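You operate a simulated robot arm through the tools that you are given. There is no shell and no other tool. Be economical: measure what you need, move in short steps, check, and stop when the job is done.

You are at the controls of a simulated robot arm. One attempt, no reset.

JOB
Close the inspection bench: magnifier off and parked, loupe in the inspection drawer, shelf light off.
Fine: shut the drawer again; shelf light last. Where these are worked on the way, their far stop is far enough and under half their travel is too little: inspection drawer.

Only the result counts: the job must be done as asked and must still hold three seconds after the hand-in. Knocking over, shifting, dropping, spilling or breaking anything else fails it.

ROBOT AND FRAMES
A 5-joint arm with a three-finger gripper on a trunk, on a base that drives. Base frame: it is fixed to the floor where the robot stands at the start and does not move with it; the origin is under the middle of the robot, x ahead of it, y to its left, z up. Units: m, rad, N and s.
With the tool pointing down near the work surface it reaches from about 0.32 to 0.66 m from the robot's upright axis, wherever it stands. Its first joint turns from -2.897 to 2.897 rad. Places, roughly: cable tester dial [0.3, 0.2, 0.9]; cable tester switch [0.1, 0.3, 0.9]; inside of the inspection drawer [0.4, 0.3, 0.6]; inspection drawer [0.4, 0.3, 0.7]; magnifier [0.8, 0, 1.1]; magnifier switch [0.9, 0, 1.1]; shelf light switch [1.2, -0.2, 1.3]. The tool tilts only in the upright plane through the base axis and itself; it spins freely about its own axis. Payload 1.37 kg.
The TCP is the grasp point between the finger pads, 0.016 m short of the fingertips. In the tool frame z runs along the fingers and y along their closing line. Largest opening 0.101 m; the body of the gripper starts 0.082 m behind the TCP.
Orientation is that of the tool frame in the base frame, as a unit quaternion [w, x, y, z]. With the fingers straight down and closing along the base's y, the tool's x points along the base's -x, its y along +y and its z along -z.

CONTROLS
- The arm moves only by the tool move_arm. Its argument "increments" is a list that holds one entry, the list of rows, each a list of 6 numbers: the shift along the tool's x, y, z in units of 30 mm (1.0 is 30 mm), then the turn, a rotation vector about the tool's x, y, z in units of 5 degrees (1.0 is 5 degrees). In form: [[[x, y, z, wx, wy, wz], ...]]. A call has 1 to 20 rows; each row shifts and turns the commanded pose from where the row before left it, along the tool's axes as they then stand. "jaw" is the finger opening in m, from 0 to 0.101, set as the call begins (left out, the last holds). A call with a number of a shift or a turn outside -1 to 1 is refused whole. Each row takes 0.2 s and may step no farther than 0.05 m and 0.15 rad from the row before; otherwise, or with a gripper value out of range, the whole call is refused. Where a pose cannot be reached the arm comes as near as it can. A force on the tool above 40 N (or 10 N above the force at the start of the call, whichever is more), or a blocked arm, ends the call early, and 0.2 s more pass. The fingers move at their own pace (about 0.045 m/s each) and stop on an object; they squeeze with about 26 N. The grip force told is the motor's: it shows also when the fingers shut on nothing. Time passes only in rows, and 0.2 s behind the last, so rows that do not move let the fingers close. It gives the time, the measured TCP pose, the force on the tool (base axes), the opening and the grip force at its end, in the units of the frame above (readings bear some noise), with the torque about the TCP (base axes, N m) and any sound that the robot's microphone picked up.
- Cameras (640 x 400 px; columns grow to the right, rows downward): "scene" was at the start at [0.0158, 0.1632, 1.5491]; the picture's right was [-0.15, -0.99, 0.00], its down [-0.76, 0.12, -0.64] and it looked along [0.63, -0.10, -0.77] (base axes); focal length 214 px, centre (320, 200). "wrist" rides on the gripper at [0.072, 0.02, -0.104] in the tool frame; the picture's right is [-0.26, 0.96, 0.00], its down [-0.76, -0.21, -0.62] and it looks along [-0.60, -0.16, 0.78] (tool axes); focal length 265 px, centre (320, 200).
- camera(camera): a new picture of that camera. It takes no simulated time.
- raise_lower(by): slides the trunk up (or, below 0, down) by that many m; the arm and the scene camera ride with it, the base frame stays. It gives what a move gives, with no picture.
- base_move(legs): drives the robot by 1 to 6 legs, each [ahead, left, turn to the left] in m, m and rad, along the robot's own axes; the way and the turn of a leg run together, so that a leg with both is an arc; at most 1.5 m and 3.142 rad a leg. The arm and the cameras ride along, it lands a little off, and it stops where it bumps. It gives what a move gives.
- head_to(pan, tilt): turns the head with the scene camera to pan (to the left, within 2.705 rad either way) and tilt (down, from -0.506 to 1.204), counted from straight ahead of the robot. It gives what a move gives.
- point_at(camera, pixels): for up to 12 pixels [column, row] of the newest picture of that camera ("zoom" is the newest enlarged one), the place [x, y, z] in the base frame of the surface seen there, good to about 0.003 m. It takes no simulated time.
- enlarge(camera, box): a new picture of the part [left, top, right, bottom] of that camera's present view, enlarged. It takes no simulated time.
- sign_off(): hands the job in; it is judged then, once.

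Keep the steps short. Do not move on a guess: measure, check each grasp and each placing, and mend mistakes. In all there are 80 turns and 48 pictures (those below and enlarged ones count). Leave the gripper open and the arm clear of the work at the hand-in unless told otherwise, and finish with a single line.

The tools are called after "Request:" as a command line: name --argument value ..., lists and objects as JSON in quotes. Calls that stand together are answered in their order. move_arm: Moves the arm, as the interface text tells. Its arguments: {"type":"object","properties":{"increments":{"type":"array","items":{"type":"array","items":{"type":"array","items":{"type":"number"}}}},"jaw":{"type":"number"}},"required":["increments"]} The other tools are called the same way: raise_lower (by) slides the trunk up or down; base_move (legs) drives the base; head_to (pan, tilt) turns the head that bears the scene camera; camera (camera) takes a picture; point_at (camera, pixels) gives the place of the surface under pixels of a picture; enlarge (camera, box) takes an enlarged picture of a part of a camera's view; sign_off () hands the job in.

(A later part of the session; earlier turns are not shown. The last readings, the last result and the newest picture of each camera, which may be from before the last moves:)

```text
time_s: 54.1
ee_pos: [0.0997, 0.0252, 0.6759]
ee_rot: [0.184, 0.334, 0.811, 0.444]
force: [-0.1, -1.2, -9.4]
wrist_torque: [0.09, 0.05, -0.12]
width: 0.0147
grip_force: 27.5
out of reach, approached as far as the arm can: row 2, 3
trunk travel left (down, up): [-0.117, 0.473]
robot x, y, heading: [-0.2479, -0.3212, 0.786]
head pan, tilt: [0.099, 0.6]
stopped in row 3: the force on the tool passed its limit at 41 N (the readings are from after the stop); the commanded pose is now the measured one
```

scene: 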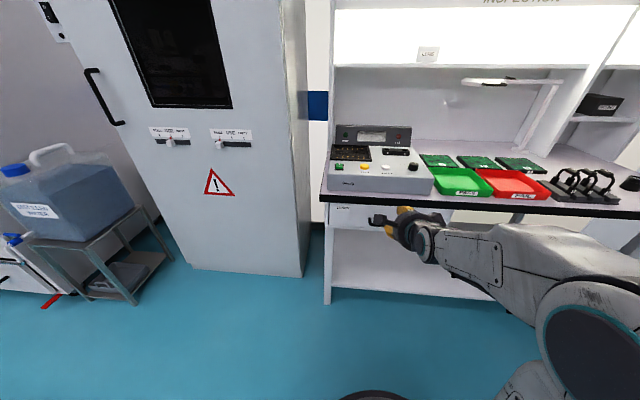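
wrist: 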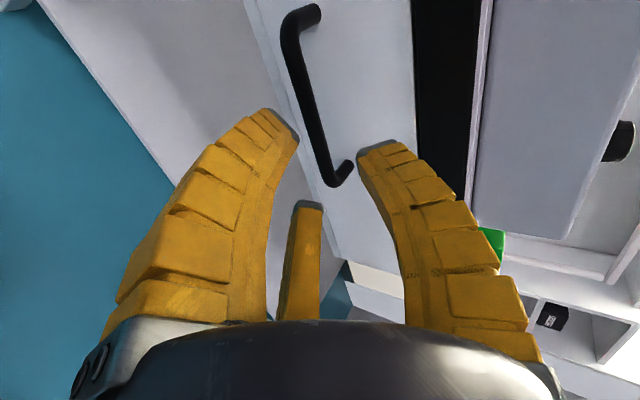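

Pulled 139 mm so far, but the arm itself hit its reach limit here. I'll pull further by driving the base back 6 cm.

Request:
base_move --legs '[[-0.06, 0, 0]]'

Request:
camera --camera "scene"

```text
time_s: 55.0
ee_pos: [0.0572, -0.0199, 0.6754]
ee_rot: [0.186, 0.332, 0.811, 0.445]
force: [-4.2, 4.4, -20.0]
wrist_torque: [0.16, 0.11, -0.07]
width: 0.0146
grip_force: 28.3
trunk travel left (down, up): [-0.117, 0.473]
robot x, y, heading: [-0.2863, -0.3699, 0.787]
head pan, tilt: [0.099, 0.6]
```

```text
18 pictures are left
```

scene: 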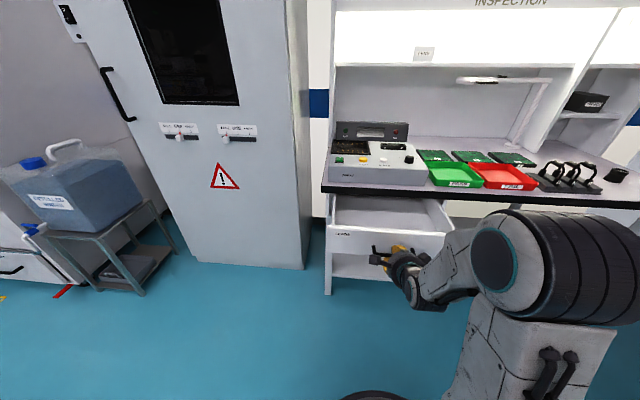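

The drawer is open by 0.20 m and still following. Another 5 cm back to look for the far stop.

Request:
base_move --legs '[[-0.05, 0, 0]]'

```text
time_s: 56.0
ee_pos: [0.0221, -0.054, 0.6737]
ee_rot: [0.185, 0.333, 0.811, 0.445]
force: [0.5, -0.3, -8.0]
wrist_torque: [0.07, 0.05, -0.13]
width: 0.0145
grip_force: 27.9
trunk travel left (down, up): [-0.117, 0.473]
robot x, y, heading: [-0.3246, -0.4027, 0.785]
head pan, tilt: [0.099, 0.6]
```

0.25 m and no strain yet. 4 cm more.

Request:
base_move --legs '[[-0.04, 0, 0]]'

Request:
enlarge --camera "scene" --box '[300, 170, 480, 300]'

```text
time_s: 56.8
ee_pos: [-0.0057, -0.0818, 0.6746]
ee_rot: [0.185, 0.333, 0.811, 0.444]
force: [0.7, -0.2, -3.6]
wrist_torque: [0.11, 0.1, -0.08]
width: 0.0145
grip_force: 28.1
trunk travel left (down, up): [-0.117, 0.473]
robot x, y, heading: [-0.354, -0.4296, 0.783]
head pan, tilt: [0.099, 0.6]
```

```text
3.08 times, centred on (390, 235) of scene
```

zoom: 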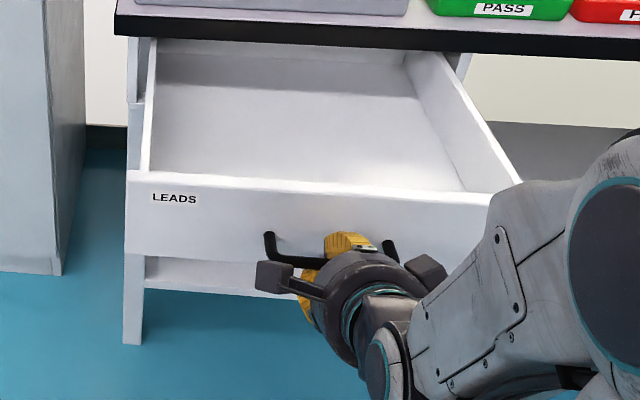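

It's open 0.29 m, nearly the full box. I'll measure the inside, then release.

Request:
point_at --camera "zoom" --pixels '[[300, 150], [250, 110], [380, 130], [300, 185], [153, 100], [470, 100], [290, 70], [435, 175]]'

Request:
move_arm --increments '[[[0, 0, 0, 0, 0, 0], [0, 0, 0, 0, 0, 0]]]' --jaw 0.05

```text
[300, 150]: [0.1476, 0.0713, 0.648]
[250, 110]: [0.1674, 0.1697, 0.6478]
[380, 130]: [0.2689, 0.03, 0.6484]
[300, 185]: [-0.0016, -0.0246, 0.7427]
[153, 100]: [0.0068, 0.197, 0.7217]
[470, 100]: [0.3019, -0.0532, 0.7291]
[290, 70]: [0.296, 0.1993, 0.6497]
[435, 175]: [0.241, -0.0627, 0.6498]
```

```text
time_s: 57.4
ee_pos: [-0.0065, -0.0823, 0.6751]
ee_rot: [0.185, 0.332, 0.811, 0.444]
force: [-0.2, 0.1, -1.1]
wrist_torque: [-0.04, -0.02, 0.0]
width: 0.0541
grip_force: 2.6
trunk travel left (down, up): [-0.117, 0.473]
robot x, y, heading: [-0.3516, -0.4291, 0.786]
head pan, tilt: [0.099, 0.6]
```

The floor of the drawer is at z 0.648. Now I'll withdraw the open fingers along their own axis, up and back off the bar.

Request:
move_arm --increments '[[[0, 0, -0.5, 0, 0, 0], [0, 0, -0.5, 0, 0, 0], [0, 0, -0.5, 0, 0, 0], [0, 0, -0.5, 0, 0, 0]]]'

```text
time_s: 58.4
ee_pos: [-0.0219, -0.0966, 0.721]
ee_rot: [0.184, 0.334, 0.811, 0.443]
force: [0.1, 0.5, 0.2]
wrist_torque: [0.0, 0.01, -0.02]
width: 0.0538
grip_force: 2.3
out of reach, approached as far as the arm can: row 1, 2, 3, 4
trunk travel left (down, up): [-0.117, 0.473]
robot x, y, heading: [-0.3538, -0.431, 0.788]
head pan, tilt: [0.099, 0.6]
```

The fingers are clear of the bar with no force. I'll raise the trunk above the bench, and measure the dark shape at the bottom of the last scene view (372,396), which may be my base.

Request:
raise_lower --by 0.36

Request:
head_to --pan -0.3 --tilt 1.15

Request:
camera --camera "scene"

```text
time_s: 61.9
ee_pos: [-0.0218, -0.0956, 1.0811]
ee_rot: [0.184, 0.333, 0.811, 0.444]
force: [0.8, -0.6, -0.2]
wrist_torque: [0.0, 0.01, 0.03]
width: 0.0539
grip_force: 2.6
trunk travel left (down, up): [-0.477, 0.113]
robot x, y, heading: [-0.353, -0.4314, 0.786]
head pan, tilt: [0.099, 0.6]
```

```text
time_s: 62.9
ee_pos: [-0.0201, -0.0967, 1.0814]
ee_rot: [0.184, 0.333, 0.812, 0.444]
force: [0.0, -0.3, 0.3]
wrist_torque: [0.04, 0.0, 0.0]
width: 0.0541
grip_force: 3.1
trunk travel left (down, up): [-0.477, 0.113]
robot x, y, heading: [-0.3549, -0.4324, 0.784]
head pan, tilt: [-0.3, 1.15]
```

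```text
16 pictures are left
```

scene: 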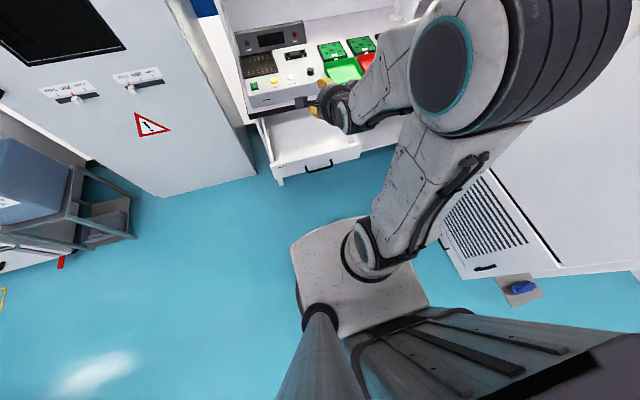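

My base stays under the carriage plate, so there's room. I'll drive right 0.46 m, then ahead 0.5 m past the drawer's right side.

Request:
base_move --legs '[[0, -0.47, 0], [0.5, 0, 0]]'

Request:
head_to --pan -0.75 --tilt 0.8

Request:
camera --camera "scene"

```text
time_s: 65.5
ee_pos: [0.277, -0.3954, 1.0819]
ee_rot: [0.184, 0.331, 0.812, 0.444]
force: [0.3, 0.9, 1.0]
wrist_torque: [0.01, -0.01, 0.01]
width: 0.054
grip_force: 2.1
trunk travel left (down, up): [-0.477, 0.113]
robot x, y, heading: [-0.0527, -0.7308, 0.791]
head pan, tilt: [-0.3, 1.15]
stopped in leg 1: the robot was blocked; the commanded pose is now the measured one
```

```text
time_s: 66.4
ee_pos: [0.2783, -0.3979, 1.0821]
ee_rot: [0.184, 0.331, 0.813, 0.443]
force: [-0.2, 0.2, 0.3]
wrist_torque: [0.0, 0.02, 0.01]
width: 0.054
grip_force: 3.0
trunk travel left (down, up): [-0.477, 0.113]
robot x, y, heading: [-0.0524, -0.7299, 0.793]
head pan, tilt: [-0.75, 0.799]
```

```text
15 pictures are left
```

scene: 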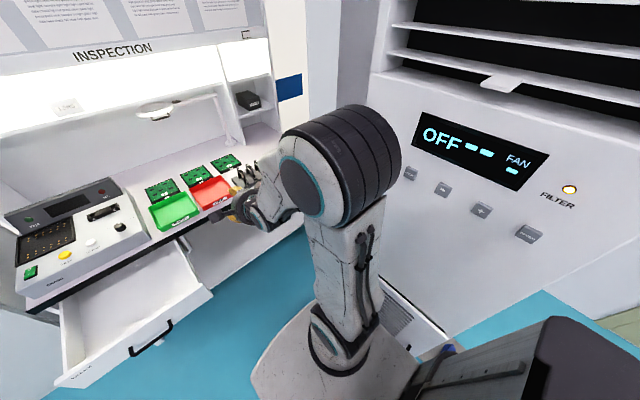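

The AC unit stopped me at s≈0.485. I'll ease left by 1 cm and raise the trunk so the plate passes well above the drawer (top at 0.743). Then I'll drive ahead.

Request:
raise_lower --by 0.1

Request:
base_move --legs '[[0, 0.012, -0.012], [0.26, 0, 0]]'

Request:
head_to --pan 0.6 --tilt 1.15

Request:
camera --camera "scene"

```text
time_s: 67.8
ee_pos: [0.2783, -0.3964, 1.1817]
ee_rot: [0.184, 0.331, 0.813, 0.443]
force: [-0.2, 0.1, -0.2]
wrist_torque: [-0.03, 0.02, -0.03]
width: 0.0538
grip_force: 2.8
trunk travel left (down, up): [-0.577, 0.013]
robot x, y, heading: [-0.0566, -0.7324, 0.79]
head pan, tilt: [-0.75, 0.799]
```

```text
time_s: 70.0
ee_pos: [0.462, -0.2021, 1.182]
ee_rot: [0.186, 0.334, 0.811, 0.444]
force: [0.4, 0.5, 0.2]
wrist_torque: [-0.03, -0.02, -0.04]
width: 0.0537
grip_force: 3.3
trunk travel left (down, up): [-0.577, 0.013]
robot x, y, heading: [0.1236, -0.5364, 0.781]
head pan, tilt: [-0.75, 0.799]
```

```text
time_s: 71.5
ee_pos: [0.4612, -0.2047, 1.1808]
ee_rot: [0.185, 0.335, 0.811, 0.442]
force: [-0.8, -0.4, -0.6]
wrist_torque: [0.0, 0.0, -0.02]
width: 0.0539
grip_force: 2.8
trunk travel left (down, up): [-0.577, 0.013]
robot x, y, heading: [0.1243, -0.5368, 0.785]
head pan, tilt: [0.6, 1.15]
```

```text
14 pictures are left
```

scene: 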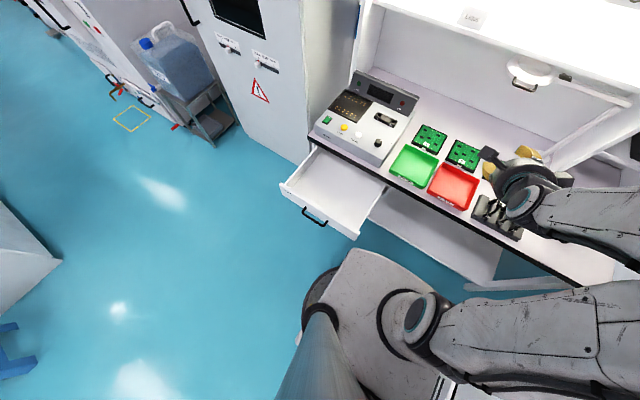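

Request:
point_at --camera "scene" --pixels '[[352, 237], [383, 190], [318, 282], [345, 252], [305, 315], [335, 262], [316, 215], [283, 184]]'

```text
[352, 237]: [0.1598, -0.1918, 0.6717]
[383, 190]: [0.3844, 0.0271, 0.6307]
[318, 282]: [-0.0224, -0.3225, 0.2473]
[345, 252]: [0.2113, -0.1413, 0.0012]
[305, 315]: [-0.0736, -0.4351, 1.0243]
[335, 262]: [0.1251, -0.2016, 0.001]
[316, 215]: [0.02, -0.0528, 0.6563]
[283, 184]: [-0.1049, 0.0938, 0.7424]
```

The base disc is low (z 0.25) and passes under the drawer. The drawer's right side is at s 0.25 and the plate edge at s 0.28, so it's clear. I'll drive ahead 0.26 m and look at the loupe.

Request:
base_move --legs '[[0.26, -0.005, 0]]'

Request:
head_to --pan -0.75 --tilt 0.9

Request:
camera --camera "scene"

```text
time_s: 73.4
ee_pos: [0.6498, -0.0202, 1.181]
ee_rot: [0.185, 0.333, 0.811, 0.443]
force: [0.0, -0.4, -0.8]
wrist_torque: [-0.04, -0.04, -0.02]
width: 0.0541
grip_force: 2.6
trunk travel left (down, up): [-0.577, 0.013]
robot x, y, heading: [0.3149, -0.3546, 0.787]
head pan, tilt: [0.6, 1.15]
```

```text
time_s: 74.9
ee_pos: [0.6477, -0.0213, 1.1812]
ee_rot: [0.185, 0.333, 0.811, 0.443]
force: [-0.3, 0.5, -0.6]
wrist_torque: [-0.03, 0.01, 0.04]
width: 0.0539
grip_force: 2.9
trunk travel left (down, up): [-0.577, 0.013]
robot x, y, heading: [0.3156, -0.3564, 0.793]
head pan, tilt: [-0.75, 0.901]
```

```text
13 pictures are left
```

scene: 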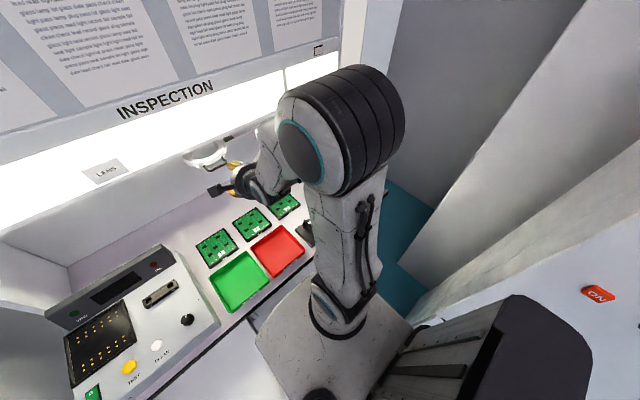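

The arm hides the loupe. I'll bring the tool upright first, then swing it right towards the loupe.

Request:
move_arm --increments '[[[0, 0, 0, 1, 0, 0], [0, 0, 0, 1, 0, 0], [0, 0, 0, 1, 0, 0], [0, 0, 0, 1, 0, 0], [0, 0, 0, 1, 0, 0], [0, 0, 0, 1, 0, 0], [0, 0, 0, 1, 0, 0], [0, 0, 0, 1, 0, 0], [0, 0, 0, 1, 0, 0], [0, 0, 0, 1, 0, 0], [0, 0, 0, 1, 0, 0], [0, 0, 0, 0.8, 0, 0]]]' --jaw 0.09

```text
time_s: 77.5
ee_pos: [0.6486, -0.0205, 1.1818]
ee_rot: [-0.006, 0.38, 0.925, -0.015]
force: [0.0, 0.1, 0.3]
wrist_torque: [0.03, -0.03, -0.03]
width: 0.0912
grip_force: 1.3
trunk travel left (down, up): [-0.577, 0.013]
robot x, y, heading: [0.3161, -0.3552, 0.784]
head pan, tilt: [-0.75, 0.901]
```

Upright now. I'll swing over to above the loupe at z≈0.98, keeping the finger direction.

Request:
move_arm --increments '[[[-0.991, -0.114, 0.2, 0, 0, 0], [-0.991, -0.114, 0.2, 0, 0, 0], [-0.991, -0.114, 0.2, 0, 0, 0], [-0.991, -0.114, 0.2, 0, 0, 0], [-0.991, -0.114, 0.2, 0, 0, 0], [-0.991, -0.114, 0.2, 0, 0, 0], [-0.991, -0.114, 0.2, 0, 0, 0], [-0.991, -0.114, 0.2, 0, 0, 0], [-0.991, -0.114, 0.6, 0, 0, 0], [-0.991, -0.114, 0.7, 0, 0, 0], [-0.991, -0.114, 0.7, 0, 0, 0], [-0.991, -0.114, 0.7, 0, 0, 0], [-0.991, -0.114, 0.7, 0, 0, 0], [-0.991, -0.114, 0.7, 0, 0, 0], [-0.991, -0.114, 0.7, 0, 0, 0]]]'

Request:
camera --camera "wrist"

```text
time_s: 80.7
ee_pos: [0.9269, -0.3768, 0.9938]
ee_rot: [-0.007, 0.381, 0.925, -0.002]
force: [-0.3, -1.0, -0.5]
wrist_torque: [0.01, 0.02, -0.03]
width: 0.0913
grip_force: 0.9
trunk travel left (down, up): [-0.577, 0.013]
robot x, y, heading: [0.3138, -0.3533, 0.785]
head pan, tilt: [-0.75, 0.901]
```

```text
12 pictures are left
```

wrist: 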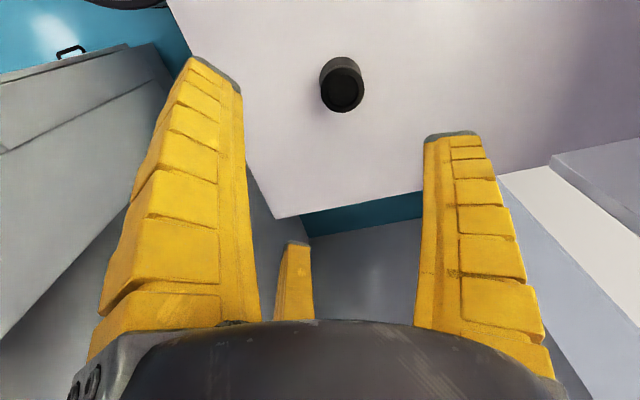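

I see the loupe at (343,85). I'll measure its top and base.

Request:
point_at --camera "wrist" --pixels '[[343, 90], [325, 90], [361, 90], [343, 108], [330, 68], [356, 65], [342, 60], [380, 100]]'

```text
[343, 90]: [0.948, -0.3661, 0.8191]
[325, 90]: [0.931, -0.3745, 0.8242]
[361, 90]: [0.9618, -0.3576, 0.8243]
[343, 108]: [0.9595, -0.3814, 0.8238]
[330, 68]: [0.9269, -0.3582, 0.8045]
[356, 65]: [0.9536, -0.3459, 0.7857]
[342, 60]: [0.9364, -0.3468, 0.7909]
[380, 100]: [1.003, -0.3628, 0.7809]
```

Loupe centre [0.947,-0.366], top z 0.824, table 0.783, diameter 35 mm. I'll lower over it with the jaw at 75 mm.

Request:
move_arm --increments '[[[-0.1, 0.365, 0.5, 0, 0, 0], [-0.117, 0.365, 0.8, 0, 0, 0], [0, 0, 0.95, 0, 0, 0], [0, 0, 0.95, 0, 0, 0], [0, 0, 0.95, 0, 0, 0], [0, 0, 0.95, 0, 0, 0], [0, 0, 0.7, 0, 0, 0], [0, 0, 0.4, 0, 0, 0]]]' --jaw 0.075

```text
time_s: 82.5
ee_pos: [0.9428, -0.3708, 0.8073]
ee_rot: [-0.006, 0.381, 0.925, -0.002]
force: [0.9, -0.3, 0.3]
wrist_torque: [0.02, -0.03, 0.0]
width: 0.0775
grip_force: 1.9
trunk travel left (down, up): [-0.577, 0.013]
robot x, y, heading: [0.3131, -0.354, 0.788]
head pan, tilt: [-0.75, 0.901]
```

It's 6 mm short along the closing line. I'll correct that and close.

Request:
move_arm --increments '[[[0, 0.2, 0.03, 0, 0, 0], [0, 0, 0, 0, 0, 0]]]'

Request:
move_arm --increments '[[[0, 0, 0, 0, 0, 0], [0, 0, 0, 0, 0, 0], [0, 0, 0, 0, 0, 0], [0, 0, 0, 0, 0, 0]]]' --jaw 0.02

Request:
move_arm --increments '[[[0, 0, -0.6, 0, 0, 0], [0, 0, -1, 0, 0, 0], [0, 0, -1, 0, 0, 0], [0, 0, -1, 0, 0, 0], [0, 0, -1, 0, 0, 0], [0, 0, -1, 0, 0, 0]]]'

Request:
camera --camera "wrist"

```text
time_s: 83.1
ee_pos: [0.942, -0.364, 0.8061]
ee_rot: [-0.006, 0.381, 0.924, -0.003]
force: [-1.0, -0.1, -0.4]
wrist_torque: [-0.05, 0.02, 0.0]
width: 0.0777
grip_force: 1.4
out of reach, approached as far as the arm can: row 1
trunk travel left (down, up): [-0.577, 0.013]
robot x, y, heading: [0.3144, -0.3565, 0.788]
head pan, tilt: [-0.75, 0.901]
```

```text
time_s: 84.1
ee_pos: [0.9406, -0.3655, 0.8072]
ee_rot: [-0.006, 0.381, 0.925, -0.002]
force: [-0.9, 0.5, 6.5]
wrist_torque: [0.12, 0.17, 0.0]
width: 0.0391
grip_force: 26.4
trunk travel left (down, up): [-0.577, 0.013]
robot x, y, heading: [0.3113, -0.3568, 0.792]
head pan, tilt: [-0.75, 0.901]
```

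```text
time_s: 85.5
ee_pos: [0.9434, -0.3618, 0.9775]
ee_rot: [-0.007, 0.382, 0.924, -0.001]
force: [-0.8, -0.1, 0.3]
wrist_torque: [0.03, 0.0, 0.0]
width: 0.0255
grip_force: 3.9
trunk travel left (down, up): [-0.577, 0.013]
robot x, y, heading: [0.319, -0.3489, 0.784]
head pan, tilt: [-0.75, 0.901]
```

```text
11 pictures are left
```

wrist: 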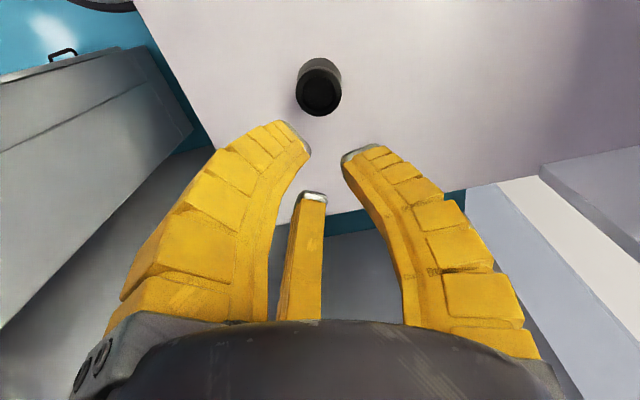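

The fingers slipped off and the loupe is still standing. I'll enlarge to see its shape and measure again.

Request:
enlarge --camera "wrist" --box '[272, 45, 368, 125]'

Request:
point_at --camera "zoom" --pixels '[[240, 235], [320, 150], [395, 235], [315, 335], [315, 240], [240, 180], [385, 180], [235, 140], [370, 120], [300, 100], [245, 290], [385, 290]]'

```text
5.00 times, centred on (320, 85) of wrist
```

zoom: 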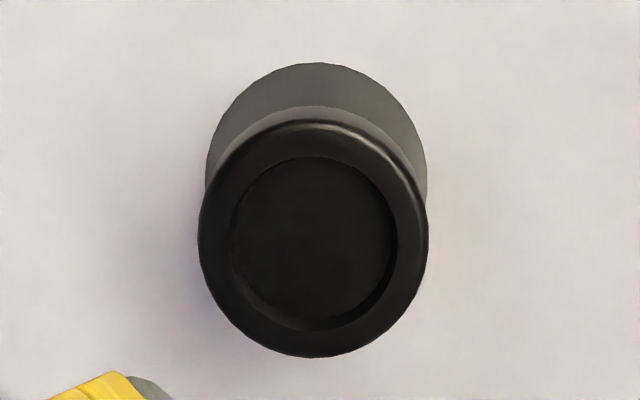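

```text
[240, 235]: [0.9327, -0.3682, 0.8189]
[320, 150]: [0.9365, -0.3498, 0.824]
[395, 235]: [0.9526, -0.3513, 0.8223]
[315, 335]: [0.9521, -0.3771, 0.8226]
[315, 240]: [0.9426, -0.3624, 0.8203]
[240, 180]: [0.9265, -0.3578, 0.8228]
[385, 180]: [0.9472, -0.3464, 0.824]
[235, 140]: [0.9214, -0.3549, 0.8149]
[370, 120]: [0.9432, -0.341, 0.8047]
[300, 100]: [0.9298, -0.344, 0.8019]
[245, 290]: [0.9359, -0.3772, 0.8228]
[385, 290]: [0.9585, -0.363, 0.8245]
```

The loupe moved a few mm, and its centre is now [0.943,-0.363], right below me. It has a rim (z 0.808–0.824) over a waist and a wider base, so gripping the cone pushed the fingers up. This time I'll grip only the rim with TCP z≈0.820.

Request:
move_arm --increments '[[[0, 0, 0.3, 0, 0, 0], [0, 0, 0.3, 0, 0, 0], [0, 0, 0.8, 0, 0, 0], [0, 0, 1, 0, 0, 0], [0, 0, 1, 0, 0, 0], [0, 0, 1, 0, 0, 0], [0, 0, 0.75, 0, 0, 0], [0, 0, 0, 0, 0, 0]]]' --jaw 0.07

```text
time_s: 87.3
ee_pos: [0.9439, -0.3625, 0.8198]
ee_rot: [-0.006, 0.381, 0.925, -0.002]
force: [0.8, -1.0, 0.4]
wrist_torque: [-0.01, 0.02, -0.01]
width: 0.0726
grip_force: 2.1
trunk travel left (down, up): [-0.577, 0.013]
robot x, y, heading: [0.3146, -0.3522, 0.786]
head pan, tilt: [-0.75, 0.901]
```

The position is right. I'll close fully on the rim.

Request:
move_arm --increments '[[[0, 0, 0, 0, 0, 0], [0, 0, 0, 0, 0, 0], [0, 0, 0, 0, 0, 0], [0, 0, 0, 0, 0, 0], [0, 0, 0, 0, 0, 0]]]' --jaw 0

Request:
move_arm --increments '[[[0, 0, -0.2, 0, 0, 0], [0, 0, -0.4, 0, 0, 0], [0, 0, -0.4, 0, 0, 0]]]'

```text
time_s: 88.5
ee_pos: [0.9441, -0.3632, 0.822]
ee_rot: [-0.007, 0.381, 0.924, -0.002]
force: [-1.3, 0.7, 6.6]
wrist_torque: [0.19, 0.07, 0.0]
width: 0.0387
grip_force: 26.3
trunk travel left (down, up): [-0.577, 0.013]
robot x, y, heading: [0.3156, -0.3558, 0.786]
head pan, tilt: [-0.75, 0.901]
```

```text
time_s: 89.3
ee_pos: [0.9416, -0.3634, 0.8514]
ee_rot: [-0.007, 0.381, 0.924, -0.002]
force: [0.6, -0.4, -0.3]
wrist_torque: [-0.03, 0.0, 0.01]
width: 0.0369
grip_force: 25.8
trunk travel left (down, up): [-0.577, 0.013]
robot x, y, heading: [0.316, -0.357, 0.786]
head pan, tilt: [-0.75, 0.901]
```

Still held: width 37 mm, grip 26 N. I'll lift higher gently and check with a picture.

Request:
move_arm --increments '[[[0, 0, -0.5, 0, 0, 0], [0, 0, -0.7, 0, 0, 0], [0, 0, -0.7, 0, 0, 0], [0, 0, -0.7, 0, 0, 0], [0, 0, -0.7, 0, 0, 0], [0, 0, -0.7, 0, 0, 0], [0, 0, -0.7, 0, 0, 0]]]'

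Request:
camera --camera "wrist"

```text
time_s: 90.9
ee_pos: [0.9457, -0.3601, 0.9918]
ee_rot: [-0.008, 0.381, 0.924, -0.001]
force: [0.2, 0.5, -0.1]
wrist_torque: [0.0, 0.0, 0.0]
width: 0.0365
grip_force: 26.0
trunk travel left (down, up): [-0.577, 0.013]
robot x, y, heading: [0.3166, -0.3533, 0.789]
head pan, tilt: [-0.75, 0.901]
```

```text
9 pictures are left
```

wrist: 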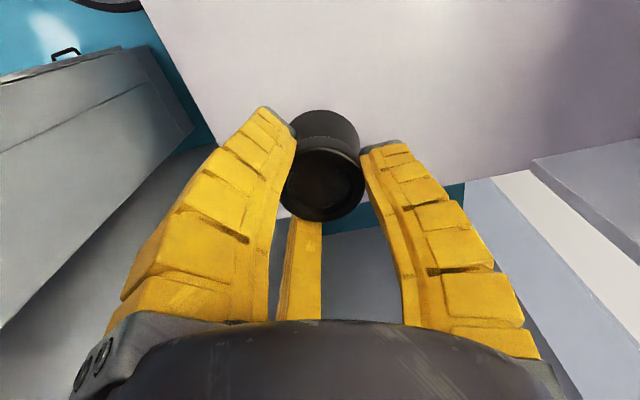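

The loupe is held. The drawer is within reach from here (0.41 m to my left), so I needn't drive. Leg 1: swing left over the bench at a safe height.

Request:
move_arm --increments '[[[0.951, 0.122, -0.3, 0, 0, 0], [0.951, 0.122, -0.3, 0, 0, 0], [0.951, 0.122, -0.3, 0, 0, 0], [0.951, 0.122, -0.2, 0, 0, 0], [0.951, 0.122, -0.2, 0, 0, 0], [0.951, 0.122, -0.2, 0, 0, 0], [0.951, 0.122, -0.2, 0, 0, 0], [0.951, 0.122, 0, 0, 0, 0], [0.951, 0.122, 0, 0, 0, 0], [0.951, 0.122, 0, 0, 0, 0], [0.951, 0.122, 0, 0, 0, 0], [0.951, 0.122, 0, 0, 0, 0], [0.951, 0.122, 0, 0, 0, 0], [0.951, 0.122, 0, 0, 0, 0], [0.951, 0.122, 0, 0, 0, 0]]]'

Request:
move_arm --increments '[[[0, 0, 0, 0, 0, -1], [0, 0, 0, 0, 0, -1], [0, 0, 0, 0, 0, -1], [0, 0, 0, 0, 0, -1], [0, 0, 0, 0, 0, -1], [0, 0, 0, 0, 0, -1], [0, 0, 0, 0, 0, -1], [0, 0, 0, 0, 0, -1], [0, 0, 0, 0, 0, -1], [0, 0, 0, 0, 0, -1], [0, 0, 0, 0, 0, -1], [0, 0, 0, 0, 0, -1], [0, 0, 0, 0, 0, -1], [0, 0, 0, 0, 0, -1], [0, 0, 0, 0, 0, -1], [0, 0, 0, 0, 0, -1], [0, 0, 0, 0, 0, -1], [0, 0, 0, 0, 0, -1]]]'

```text
time_s: 94.1
ee_pos: [0.6812, -0.0189, 1.0378]
ee_rot: [-0.007, 0.38, 0.925, -0.013]
force: [-0.4, 0.3, -0.5]
wrist_torque: [0.01, 0.0, 0.0]
width: 0.0364
grip_force: 25.5
trunk travel left (down, up): [-0.577, 0.013]
robot x, y, heading: [0.3141, -0.3533, 0.785]
head pan, tilt: [-0.75, 0.901]
```

```text
time_s: 97.9
ee_pos: [0.6815, -0.0191, 1.039]
ee_rot: [-0.013, -0.385, 0.923, -0.005]
force: [0.8, 0.9, -0.8]
wrist_torque: [-0.02, -0.02, -0.01]
width: 0.0367
grip_force: 25.3
trunk travel left (down, up): [-0.577, 0.013]
robot x, y, heading: [0.3118, -0.3542, 0.79]
head pan, tilt: [-0.75, 0.901]
```

Legs 2 and 3: over to above the drawer spot [0.163,0.02].

Request:
move_arm --increments '[[[0.379, 0.947, 0, 0, 0, 0], [0.379, 0.947, 0, 0, 0, 0], [0.379, 0.947, 0, 0, 0, 0], [0.379, 0.947, 0, 0, 0, 0], [0.379, 0.947, 0, 0, 0, 0], [0.379, 0.947, 0, 0, 0, 0], [0.379, 0.947, 0, 0, 0, 0], [0.379, 0.947, 0, 0, 0, 0], [0.379, 0.947, 0, 0, 0, 0], [0.379, 0.947, 0, 0, 0, 0], [0.829, 0.416, 0, 0, 0, 0], [0.829, 0.416, 0, 0, 0, 0], [0.829, 0.416, 0, 0, 0, 0], [0.829, 0.416, 0, 0, 0, 0], [0.829, 0.416, 0, 0, 0, 0], [0.829, 0.416, 0, 0, 0, 0], [0.829, 0.416, 0, 0, 0, 0], [0.829, 0.416, 0, 0, 0, 0], [0.829, 0.416, 0, 0, 0, 0]]]'

Request:
head_to --pan 0.95 --tilt 1.0

Request:
camera --camera "scene"

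```text
time_s: 101.9
ee_pos: [0.1606, 0.0211, 1.0471]
ee_rot: [0.002, -0.385, 0.923, -0.006]
force: [0.7, 0.1, -1.0]
wrist_torque: [0.02, -0.01, 0.04]
width: 0.0366
grip_force: 26.6
trunk travel left (down, up): [-0.577, 0.013]
robot x, y, heading: [0.3153, -0.352, 0.788]
head pan, tilt: [-0.75, 0.901]
```

```text
time_s: 103.6
ee_pos: [0.162, 0.0214, 1.0469]
ee_rot: [0.001, -0.384, 0.923, -0.006]
force: [0.0, -0.1, -1.0]
wrist_torque: [0.01, 0.01, 0.01]
width: 0.0368
grip_force: 26.2
trunk travel left (down, up): [-0.577, 0.013]
robot x, y, heading: [0.316, -0.3548, 0.785]
head pan, tilt: [0.949, 1.0]
```

```text
8 pictures are left
```

scene: 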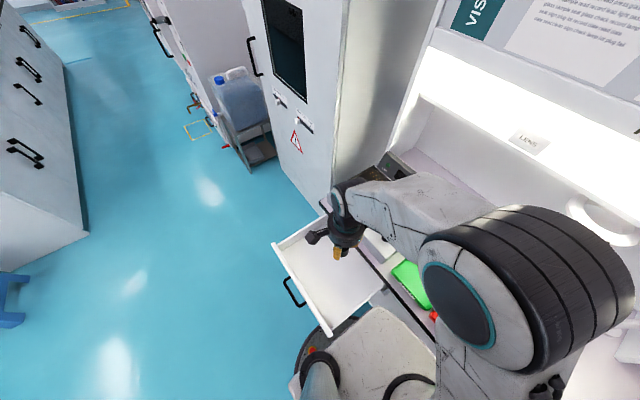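

The loupe hangs above the drawer. I'll lower straight down, most of the way.

Request:
move_arm --increments '[[[0, 0, 0.9, 0, 0, 0], [0, 0, 0.9, 0, 0, 0], [0, 0, 0.9, 0, 0, 0], [0, 0, 0.9, 0, 0, 0], [0, 0, 0.9, 0, 0, 0], [0, 0, 0.9, 0, 0, 0], [0, 0, 0.9, 0, 0, 0], [0, 0, 0.9, 0, 0, 0], [0, 0, 0.9, 0, 0, 0]]]'

```text
time_s: 105.6
ee_pos: [0.1587, 0.0153, 0.8037]
ee_rot: [0.002, -0.384, 0.923, -0.005]
force: [-0.4, -0.1, -0.8]
wrist_torque: [0.0, 0.02, 0.02]
width: 0.0364
grip_force: 26.9
trunk travel left (down, up): [-0.577, 0.013]
robot x, y, heading: [0.3156, -0.3562, 0.788]
head pan, tilt: [0.949, 1.0]
```

No trouble. Down to about z 0.70, then small steps until it touches.

Request:
move_arm --increments '[[[0, 0, 0.8, 0, 0, 0], [0, 0, 0.8, 0, 0, 0], [0, 0, 0.8, 0, 0, 0], [0, 0, 0.8, 0, 0, 0], [0, 0, 0.2, 0, 0, 0], [0, 0, 0.1, 0, 0, 0], [0, 0, 0.1, 0, 0, 0]]]'

```text
time_s: 107.2
ee_pos: [0.1546, 0.0137, 0.6943]
ee_rot: [0.001, -0.384, 0.923, -0.005]
force: [-1.0, -0.9, 0.0]
wrist_torque: [0.01, 0.01, 0.02]
width: 0.0367
grip_force: 26.5
trunk travel left (down, up): [-0.577, 0.013]
robot x, y, heading: [0.3144, -0.356, 0.785]
head pan, tilt: [0.949, 1.0]
```

Request:
move_arm --increments '[[[0, 0, 0.08, 0, 0, 0], [0, 0, 0.08, 0, 0, 0], [0, 0, 0.08, 0, 0, 0]]]'

```text
time_s: 108.0
ee_pos: [0.1555, 0.0128, 0.6882]
ee_rot: [0.001, -0.384, 0.923, -0.006]
force: [3.4, -2.5, 17.7]
wrist_torque: [-0.15, -0.06, -0.02]
width: 0.0404
grip_force: 25.6
trunk travel left (down, up): [-0.577, 0.013]
robot x, y, heading: [0.3137, -0.3578, 0.788]
head pan, tilt: [0.949, 1.0]
```

The loupe is on the drawer floor (18 N up). I'll release and rise.

Request:
move_arm --increments '[[[0, 0, -0.08, 0, 0, 0], [0, 0, 0, 0, 0, 0], [0, 0, 0, 0, 0, 0], [0, 0, 0, 0, 0, 0]]]' --jaw 0.08

Request:
move_arm --increments '[[[0, 0, -0.4, 0, 0, 0], [0, 0, -0.9, 0, 0, 0], [0, 0, -0.9, 0, 0, 0], [0, 0, -0.9, 0, 0, 0], [0, 0, -0.9, 0, 0, 0], [0, 0, -0.9, 0, 0, 0], [0, 0, -0.9, 0, 0, 0], [0, 0, -0.9, 0, 0, 0], [0, 0, -0.9, 0, 0, 0]]]'

Request:
camera --camera "wrist"

```text
time_s: 109.0
ee_pos: [0.1557, 0.0134, 0.691]
ee_rot: [0.002, -0.384, 0.923, -0.005]
force: [0.2, 0.5, -0.3]
wrist_torque: [-0.01, -0.01, 0.03]
width: 0.082
grip_force: 1.2
trunk travel left (down, up): [-0.577, 0.013]
robot x, y, heading: [0.3091, -0.3525, 0.787]
head pan, tilt: [0.949, 1.0]
```

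```text
time_s: 111.0
ee_pos: [0.1594, 0.0182, 0.9169]
ee_rot: [0.001, -0.385, 0.923, -0.007]
force: [-0.5, -0.1, -0.5]
wrist_torque: [0.02, -0.04, -0.02]
width: 0.0821
grip_force: 1.5
trunk travel left (down, up): [-0.577, 0.013]
robot x, y, heading: [0.3172, -0.3558, 0.784]
head pan, tilt: [0.949, 1.0]
```

```text
7 pictures are left
```

wrist: 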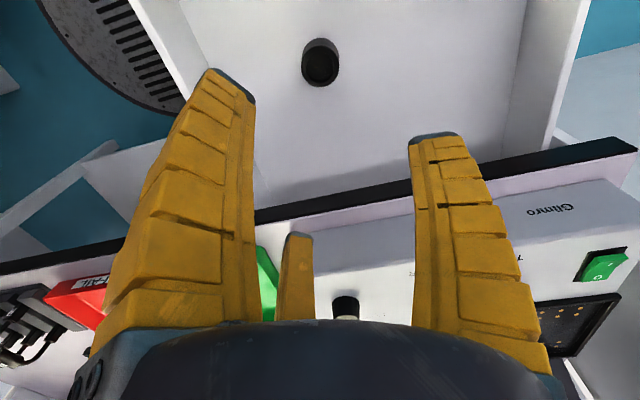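

The loupe stands upright in the drawer. To shut it I'll close the fingers, move them in front of the handle bar (bar now at d≈-0.057), lower them, and push the bar in. First to the spot in front of it.

Request:
move_arm --increments '[[[0.911, 0.193, 0, 0, 0, 0], [0.911, 0.193, 0, 0, 0, 0], [0.911, 0.193, 0, 0, 0, 0], [0.911, 0.193, 0, 0, 0, 0], [0.911, 0.193, 0, 0, 0, 0], [0.911, 0.193, 0, 0, 0, 0], [0.911, 0.193, 0, 0, 0, 0], [0.911, 0.193, 0, 0, 0, 0], [0.911, 0.193, 0, 0, 0, 0]]]' --jaw 0

Request:
camera --camera "wrist"

```text
time_s: 113.0
ee_pos: [-0.0527, -0.1204, 0.9242]
ee_rot: [-0.003, -0.384, 0.923, 0.002]
force: [-0.6, -0.4, 0.1]
wrist_torque: [0.02, 0.0, 0.0]
width: 0.0
grip_force: 25.8
trunk travel left (down, up): [-0.577, 0.013]
robot x, y, heading: [0.3181, -0.3548, 0.788]
head pan, tilt: [0.949, 1.0]
```

```text
6 pictures are left
```

wrist: 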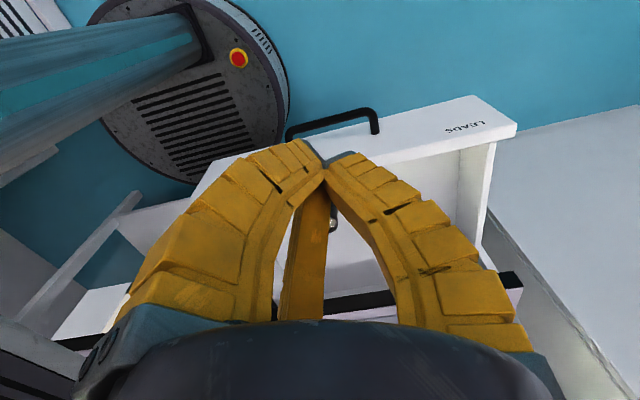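

I'll measure the bar where the drawer now stands.

Request:
point_at --camera "wrist" --pixels '[[330, 121], [300, 131], [360, 113], [378, 130], [430, 130], [326, 150]]'

```text
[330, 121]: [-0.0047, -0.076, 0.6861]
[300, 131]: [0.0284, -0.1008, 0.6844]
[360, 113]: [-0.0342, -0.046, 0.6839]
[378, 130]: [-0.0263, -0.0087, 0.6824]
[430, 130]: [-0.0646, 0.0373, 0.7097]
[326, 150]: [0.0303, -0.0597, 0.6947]
```

The bar is at s 0.051, d -0.055. I'm at s 0.049, d -0.122, so there's a clear gap. I'll lower to z≈0.68.

Request:
move_arm --increments '[[[0, 0, 0.911, 0, 0, 0], [0, 0, 0.911, 0, 0, 0], [0, 0, 0.911, 0, 0, 0], [0, 0, 0.911, 0, 0, 0], [0, 0, 0.911, 0, 0, 0], [0, 0, 0.911, 0, 0, 0], [0, 0, 0.911, 0, 0, 0], [0, 0, 0.911, 0, 0, 0], [0, 0, 0.911, 0, 0, 0]]]'

```text
time_s: 115.0
ee_pos: [-0.0569, -0.1264, 0.6798]
ee_rot: [-0.002, -0.384, 0.923, 0.001]
force: [0.4, -0.2, 0.5]
wrist_torque: [-0.03, 0.02, 0.02]
width: 0.0
grip_force: 25.8
trunk travel left (down, up): [-0.577, 0.013]
robot x, y, heading: [0.3149, -0.3566, 0.784]
head pan, tilt: [0.949, 1.0]
```

Now push inward at an even, slow pace, so the loupe stays standing.

Request:
move_arm --increments '[[[-0.4, 0, 0, 0, 0, 0], [-0.4, 0, 0, 0, 0, 0], [-0.4, 0, 0, 0, 0, 0], [-0.4, 0, 0, 0, 0, 0], [-0.4, 0, 0, 0, 0, 0], [-0.45, 0, 0, 0, 0, 0], [-0.45, 0, 0, 0, 0, 0], [-0.45, 0, 0, 0, 0, 0], [-0.45, 0, 0, 0, 0, 0], [-0.45, 0, 0, 0, 0, 0], [-0.45, 0, 0, 0, 0, 0], [-0.45, 0, 0, 0, 0, 0], [-0.45, 0, 0, 0, 0, 0], [-0.45, 0, 0, 0, 0, 0], [-0.45, 0, 0, 0, 0, 0], [-0.45, 0, 0, 0, 0, 0], [-0.45, 0, 0, 0, 0, 0], [-0.45, 0, 0, 0, 0, 0]]]'

```text
time_s: 118.8
ee_pos: [0.1113, 0.0424, 0.6726]
ee_rot: [0.001, -0.384, 0.923, -0.005]
force: [0.5, -0.5, 0.9]
wrist_torque: [0.01, 0.0, -0.04]
width: 0.0
grip_force: 25.8
trunk travel left (down, up): [-0.577, 0.013]
robot x, y, heading: [0.3187, -0.3543, 0.784]
head pan, tilt: [0.949, 1.0]
```

Now at d 0.109. I'll continue to the closed position (d≈0.217) and slightly on, until force.

Request:
move_arm --increments '[[[-0.45, 0, -0.15, 0, 0, 0], [-0.45, 0, -0.05, 0, 0, 0], [-0.45, 0, 0, 0, 0, 0], [-0.45, 0, 0, 0, 0, 0], [-0.45, 0, 0, 0, 0, 0], [-0.45, 0, 0, 0, 0, 0], [-0.4, 0, 0, 0, 0, 0], [-0.3, 0, 0, 0, 0, 0], [-0.15, 0, 0, 0, 0, 0], [-0.1, 0, 0, 0, 0, 0], [-0.1, 0, 0, 0, 0, 0], [-0.1, 0, 0, 0, 0, 0]]]'

Request:
camera --camera "scene"

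```text
time_s: 120.5
ee_pos: [0.1721, 0.1017, 0.6762]
ee_rot: [0.0, -0.395, 0.919, -0.013]
force: [-10.2, -10.6, 3.3]
wrist_torque: [1.25, -1.31, 0.36]
width: 0.0
grip_force: 26.0
trunk travel left (down, up): [-0.577, 0.013]
robot x, y, heading: [0.3152, -0.3549, 0.791]
head pan, tilt: [0.949, 1.0]
stopped in row 8: the force on the tool passed its limit at 48 N (the readings are from after the stop); the commanded pose is now the measured one
```

```text
5 pictures are left
```

scene: 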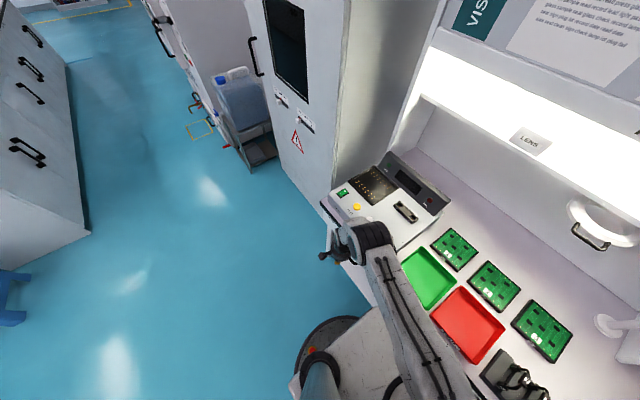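

I was blocked at d 0.194. The torque shows contact about 12 cm above the fingertips, so the wrist is touching the bench or tester edge, not the drawer's stop. The drawer still lacks about 2.5 cm. I'll back off 2 cm and tilt the tool 40° so the wrist stays away from the edge.

Request:
move_arm --increments '[[[0.4, 0, 0, 0, 0, 0], [0.4, 0, 0, 0, 0, 0], [0, 0, 0, -0.883, -0.47, 0], [0, 0, 0, -0.883, -0.47, 0], [0, 0, 0, -0.883, -0.47, 0], [0, 0, 0, -0.883, -0.47, 0], [0, 0, 0, -0.883, -0.47, 0], [0, 0, 0, -0.883, -0.47, 0], [0, 0, 0, -0.883, -0.47, 0], [0, 0, 0, -0.883, -0.47, 0]]]'

Request:
point_at --camera "scene" --pixels '[[343, 193], [357, 207], [390, 152], [440, 205], [590, 236], [600, 210], [398, 248], [323, 203]]'

```text
time_s: 122.1
ee_pos: [0.1845, 0.0958, 0.6762]
ee_rot: [0.004, -0.395, 0.895, 0.206]
force: [-16.5, -5.8, -1.1]
wrist_torque: [0.02, -0.04, 0.04]
width: 0.0
grip_force: 25.4
out of reach, approached as far as the arm can: row 4, 5, 6, 7, 8
trunk travel left (down, up): [-0.577, 0.013]
robot x, y, heading: [0.3176, -0.3518, 0.794]
head pan, tilt: [0.949, 1.0]
stopped in row 8: the force on the tool passed its limit at 56 N (the readings are from after the stop); the commanded pose is now the measured one
```

```text
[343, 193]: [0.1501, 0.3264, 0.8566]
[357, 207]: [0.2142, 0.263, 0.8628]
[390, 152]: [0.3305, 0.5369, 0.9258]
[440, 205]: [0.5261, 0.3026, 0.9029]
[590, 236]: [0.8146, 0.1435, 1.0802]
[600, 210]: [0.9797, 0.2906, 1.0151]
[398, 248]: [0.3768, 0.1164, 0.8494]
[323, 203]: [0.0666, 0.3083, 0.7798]
```

The tool is partly tilted and now presses the bar itself (16 N, no torque). I'll back off 3.5 cm and look with the wrist camera at how far the drawer is from shut.

Request:
move_arm --increments '[[[0.6, 0.05, -0.09, 0, 0, 0], [0.6, 0.05, -0.09, 0, 0, 0]]]'

Request:
camera --camera "wrist"

```text
time_s: 122.7
ee_pos: [0.1738, 0.0765, 0.6743]
ee_rot: [-0.005, -0.394, 0.896, 0.205]
force: [-0.1, -0.2, 0.8]
wrist_torque: [-0.02, 0.0, 0.02]
width: 0.0
grip_force: 26.0
out of reach, approached as far as the arm can: row 1, 2
trunk travel left (down, up): [-0.577, 0.013]
robot x, y, heading: [0.3124, -0.3529, 0.792]
head pan, tilt: [0.949, 1.0]
```

```text
4 pictures are left
```

wrist: 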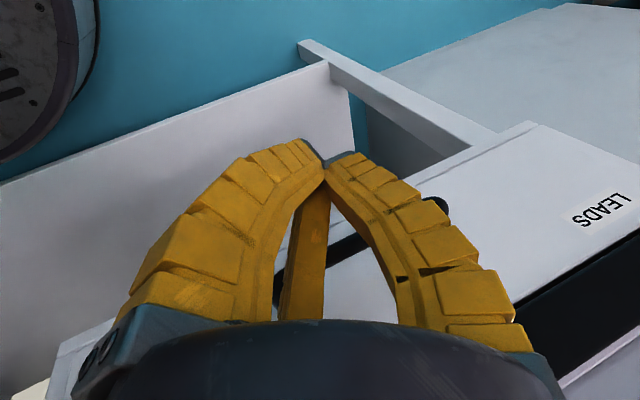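

Request:
point_at --camera "wrist" --pixels '[[560, 180], [520, 240], [480, 220], [580, 290], [520, 320], [345, 248], [380, 270], [437, 202], [620, 270], [330, 55]]'

```text
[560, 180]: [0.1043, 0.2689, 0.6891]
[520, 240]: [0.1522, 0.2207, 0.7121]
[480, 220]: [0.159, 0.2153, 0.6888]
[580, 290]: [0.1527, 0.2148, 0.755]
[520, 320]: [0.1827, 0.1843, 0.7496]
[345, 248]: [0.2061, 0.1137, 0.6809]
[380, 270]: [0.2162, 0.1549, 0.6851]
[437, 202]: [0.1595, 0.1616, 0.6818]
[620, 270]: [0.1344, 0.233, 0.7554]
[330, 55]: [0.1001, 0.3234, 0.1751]
```

The drawer front is at d 0.263 and the bar at d 0.227, the same as at the start, so the drawer is shut. Now I'll lift the arm up and away from the bench edge.

Request:
move_arm --increments '[[[0.125, 0.327, -0.8, 0, 0, 0], [0.125, 0.327, -0.8, 0, 0, 0], [0.125, 0.327, -0.8, 0, 0, 0], [0.125, 0.327, -0.8, 0, 0, 0], [-0.17, 0.366, -0.914, 0, 0, 0], [-0.17, 0.366, -0.914, 0, 0, 0], [-0.17, 0.366, -0.914, 0, 0, 0], [-0.17, 0.366, -0.914, 0, 0, 0], [-0.17, 0.366, -0.914, 0, 0, 0], [-0.17, 0.366, -0.914, 0, 0, 0], [-0.17, 0.366, -0.914, 0, 0, 0], [-0.17, 0.366, -0.914, 0, 0, 0], [-0.17, 0.366, -0.914, 0, 0, 0], [-0.17, 0.366, -0.914, 0, 0, 0], [-0.17, 0.366, -0.914, 0, 0, 0], [-0.17, 0.366, -0.914, 0, 0, 0]]]'

```text
time_s: 126.1
ee_pos: [0.1855, 0.0724, 1.1344]
ee_rot: [0.0, -0.393, 0.896, 0.206]
force: [-0.6, 0.4, -0.1]
wrist_torque: [0.02, -0.03, 0.03]
width: 0.0
grip_force: 26.7
out of reach, approached as far as the arm can: row 1, 2, 3, 4, 5
trunk travel left (down, up): [-0.577, 0.013]
robot x, y, heading: [0.3116, -0.3564, 0.792]
head pan, tilt: [0.949, 1.0]
```

Now swing the arm clockwise to the front right, rotating with it.

Request:
move_arm --increments '[[[-0.892, -0.53, -0.047, 0.136, -0.293, 0.731], [-0.892, -0.53, -0.047, 0.136, -0.293, 0.731], [-0.892, -0.53, -0.047, 0.136, -0.293, 0.731], [-0.892, -0.53, -0.047, 0.136, -0.293, 0.731], [-0.892, -0.53, -0.047, 0.136, -0.293, 0.731], [-0.892, -0.53, -0.047, 0.136, -0.293, 0.731], [-0.892, -0.53, -0.047, 0.136, -0.293, 0.731], [-0.892, -0.53, -0.047, 0.136, -0.293, 0.731], [-0.892, -0.53, -0.047, 0.136, -0.293, 0.731], [-0.892, -0.53, -0.047, 0.136, -0.293, 0.731], [-0.892, -0.53, -0.047, 0.136, -0.293, 0.731], [-0.892, -0.53, -0.047, 0.136, -0.293, 0.731], [-0.892, -0.53, -0.047, 0.136, -0.293, 0.731], [-0.892, -0.53, -0.047, 0.136, -0.293, 0.731], [-0.892, -0.53, -0.047, 0.136, -0.293, 0.731], [-0.892, -0.53, -0.047, 0.136, -0.293, 0.731], [-0.892, -0.53, -0.047, 0.136, -0.293, 0.731], [-0.892, -0.53, -0.047, 0.136, -0.293, 0.731], [-0.892, -0.53, -0.047, 0.136, -0.293, 0.731], [-0.892, -0.53, -0.047, 0.136, -0.293, 0.731]]]'

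Request:
base_move --legs '[[0.085, 0, -0.015], [0, -0.09, 0]]'

```text
time_s: 130.3
ee_pos: [0.6881, -0.1146, 1.1344]
ee_rot: [0.14, 0.276, 0.939, 0.151]
force: [0.0, 0.2, 0.3]
wrist_torque: [0.03, -0.03, 0.01]
width: 0.0
grip_force: 26.1
out of reach, approached as far as the arm can: row 10, 11, 12, 13, 14, 15, 16, 17, 18, 19, 20
trunk travel left (down, up): [-0.577, 0.013]
robot x, y, heading: [0.3095, -0.3541, 0.799]
head pan, tilt: [0.949, 1.0]
```

```text
time_s: 131.3
ee_pos: [0.7177, -0.0899, 1.1346]
ee_rot: [0.14, 0.28, 0.937, 0.151]
force: [-0.6, -0.9, 0.3]
wrist_torque: [0.04, -0.02, 0.01]
width: 0.0
grip_force: 25.6
trunk travel left (down, up): [-0.577, 0.013]
robot x, y, heading: [0.3408, -0.3267, 0.782]
head pan, tilt: [0.949, 1.0]
stopped in leg 1: the robot was blocked; the commanded pose is now the measured one
```

The base was blocked ahead at d≈0.015. I'll ease back 2 cm and then move right 9 cm.

Request:
base_move --legs '[[-0.02, 0, 0], [0, -0.09, 0]]'

Request:
head_to --pan -0.5 --tilt 0.25

Request:
enlarge --camera "scene" --box '[220, 100, 420, 225]'

```text
time_s: 132.8
ee_pos: [0.7702, -0.1669, 1.132]
ee_rot: [0.14, 0.279, 0.938, 0.151]
force: [0.5, 0.3, -0.9]
wrist_torque: [0.02, 0.03, 0.03]
width: 0.0
grip_force: 26.3
trunk travel left (down, up): [-0.577, 0.013]
robot x, y, heading: [0.3965, -0.4044, 0.785]
head pan, tilt: [0.949, 1.0]
```

```text
time_s: 134.4
ee_pos: [0.7691, -0.1671, 1.1332]
ee_rot: [0.141, 0.279, 0.938, 0.15]
force: [0.7, -0.6, -0.3]
wrist_torque: [-0.01, 0.03, 0.01]
width: 0.0
grip_force: 26.0
trunk travel left (down, up): [-0.577, 0.013]
robot x, y, heading: [0.3929, -0.4067, 0.785]
head pan, tilt: [-0.499, 0.25]
```

```text
3.20 times, centred on (320, 162) of scene
```

zoom: 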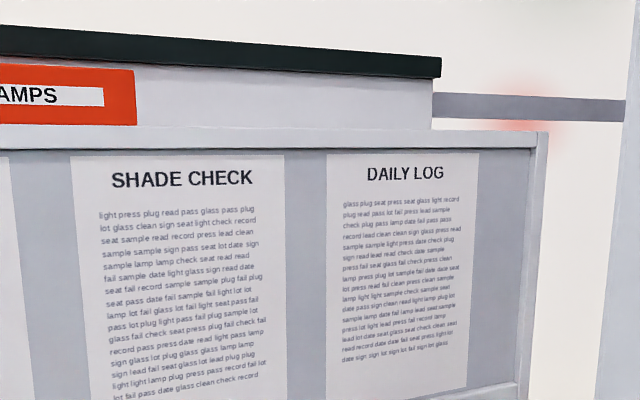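

The switch is just below this crop. I'll enlarge lower down.

Request:
enlarge --camera "scene" --box '[316, 205, 412, 265]'

```text
6.67 times, centred on (364, 235) of scene
```

zoom: 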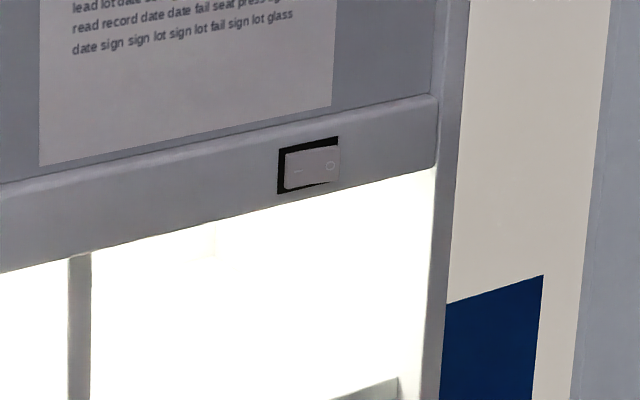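

The rocker lies sideways: I on the left, O on the right. I need to press O, so I'll measure it.

Request:
point_at --camera "zoom" --pixels '[[331, 166], [297, 172], [314, 168], [336, 155], [336, 180], [281, 190], [400, 130], [200, 180]]'

```text
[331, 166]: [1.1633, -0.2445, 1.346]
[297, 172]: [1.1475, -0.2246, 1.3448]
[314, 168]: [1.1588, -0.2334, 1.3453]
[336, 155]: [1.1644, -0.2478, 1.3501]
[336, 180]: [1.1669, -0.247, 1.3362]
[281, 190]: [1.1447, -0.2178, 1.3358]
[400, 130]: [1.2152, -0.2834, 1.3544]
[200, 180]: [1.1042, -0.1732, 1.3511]
```

O is at [1.166,-0.247,1.345]. I'll raise and reach out to the right while tilting the tool nearly horizontal, stopping well short of the fascia.

Request:
move_arm --increments '[[[-0.742, 0.364, -0.258, -0.849, -0.537, 0.229], [-0.751, 0.382, -0.2, -0.84, -0.555, 0.22], [-0.757, 0.395, -0.14, -0.832, -0.571, 0.208], [-0.762, 0.404, -0.079, -0.824, -0.587, 0.196], [-0.764, 0.407, -0.017, -0.817, -0.602, 0.181], [-0.763, 0.406, 0.045, -0.81, -0.615, 0.165], [-0.76, 0.4, 0.106, -0.804, -0.628, 0.148], [-0.755, 0.39, 0.167, -0.798, -0.638, 0.13], [-0.747, 0.375, 0.226, -0.794, -0.648, 0.111], [-0.737, 0.355, 0.283, -0.79, -0.656, 0.091]]]'

```text
time_s: 136.6
ee_pos: [0.9511, -0.2004, 1.2815]
ee_rot: [0.455, 0.317, 0.735, 0.39]
force: [0.1, -0.6, -0.3]
wrist_torque: [-0.03, 0.04, -0.03]
width: 0.0002
grip_force: 26.2
out of reach, approached as far as the arm can: row 3, 4, 5, 6, 7, 8, 9, 10
trunk travel left (down, up): [-0.577, 0.013]
robot x, y, heading: [0.3939, -0.4035, 0.781]
head pan, tilt: [-0.499, 0.25]
5 turns are left
```

Five turns are left. I'll move to just in front of O.

Request:
move_arm --increments '[[[-0.63, 0.211, 0.592, 0.077, -0.157, 0.051], [-0.63, 0.211, 0.592, 0.077, -0.157, 0.051], [-0.63, 0.211, 0.592, 0.077, -0.157, 0.051], [-0.63, 0.211, 0.592, 0.077, -0.157, 0.051], [-0.63, 0.211, 0.592, 0.077, -0.157, 0.051], [-0.63, 0.211, 0.592, 0.077, -0.157, 0.051], [-0.63, 0.211, 0.592, 0.077, -0.157, 0.051], [-0.63, 0.211, 0.592, 0.077, -0.157, 0.051]]]'

```text
time_s: 138.4
ee_pos: [1.1365, -0.2403, 1.3476]
ee_rot: [0.479, 0.363, 0.714, 0.359]
force: [0.9, -0.4, -0.2]
wrist_torque: [0.0, 0.01, 0.0]
width: 0.0
grip_force: 25.8
out of reach, approached as far as the arm can: row 1, 2, 3, 4, 5, 6, 8
trunk travel left (down, up): [-0.577, 0.013]
robot x, y, heading: [0.3941, -0.4082, 0.786]
head pan, tilt: [-0.499, 0.25]
4 turns are left
```

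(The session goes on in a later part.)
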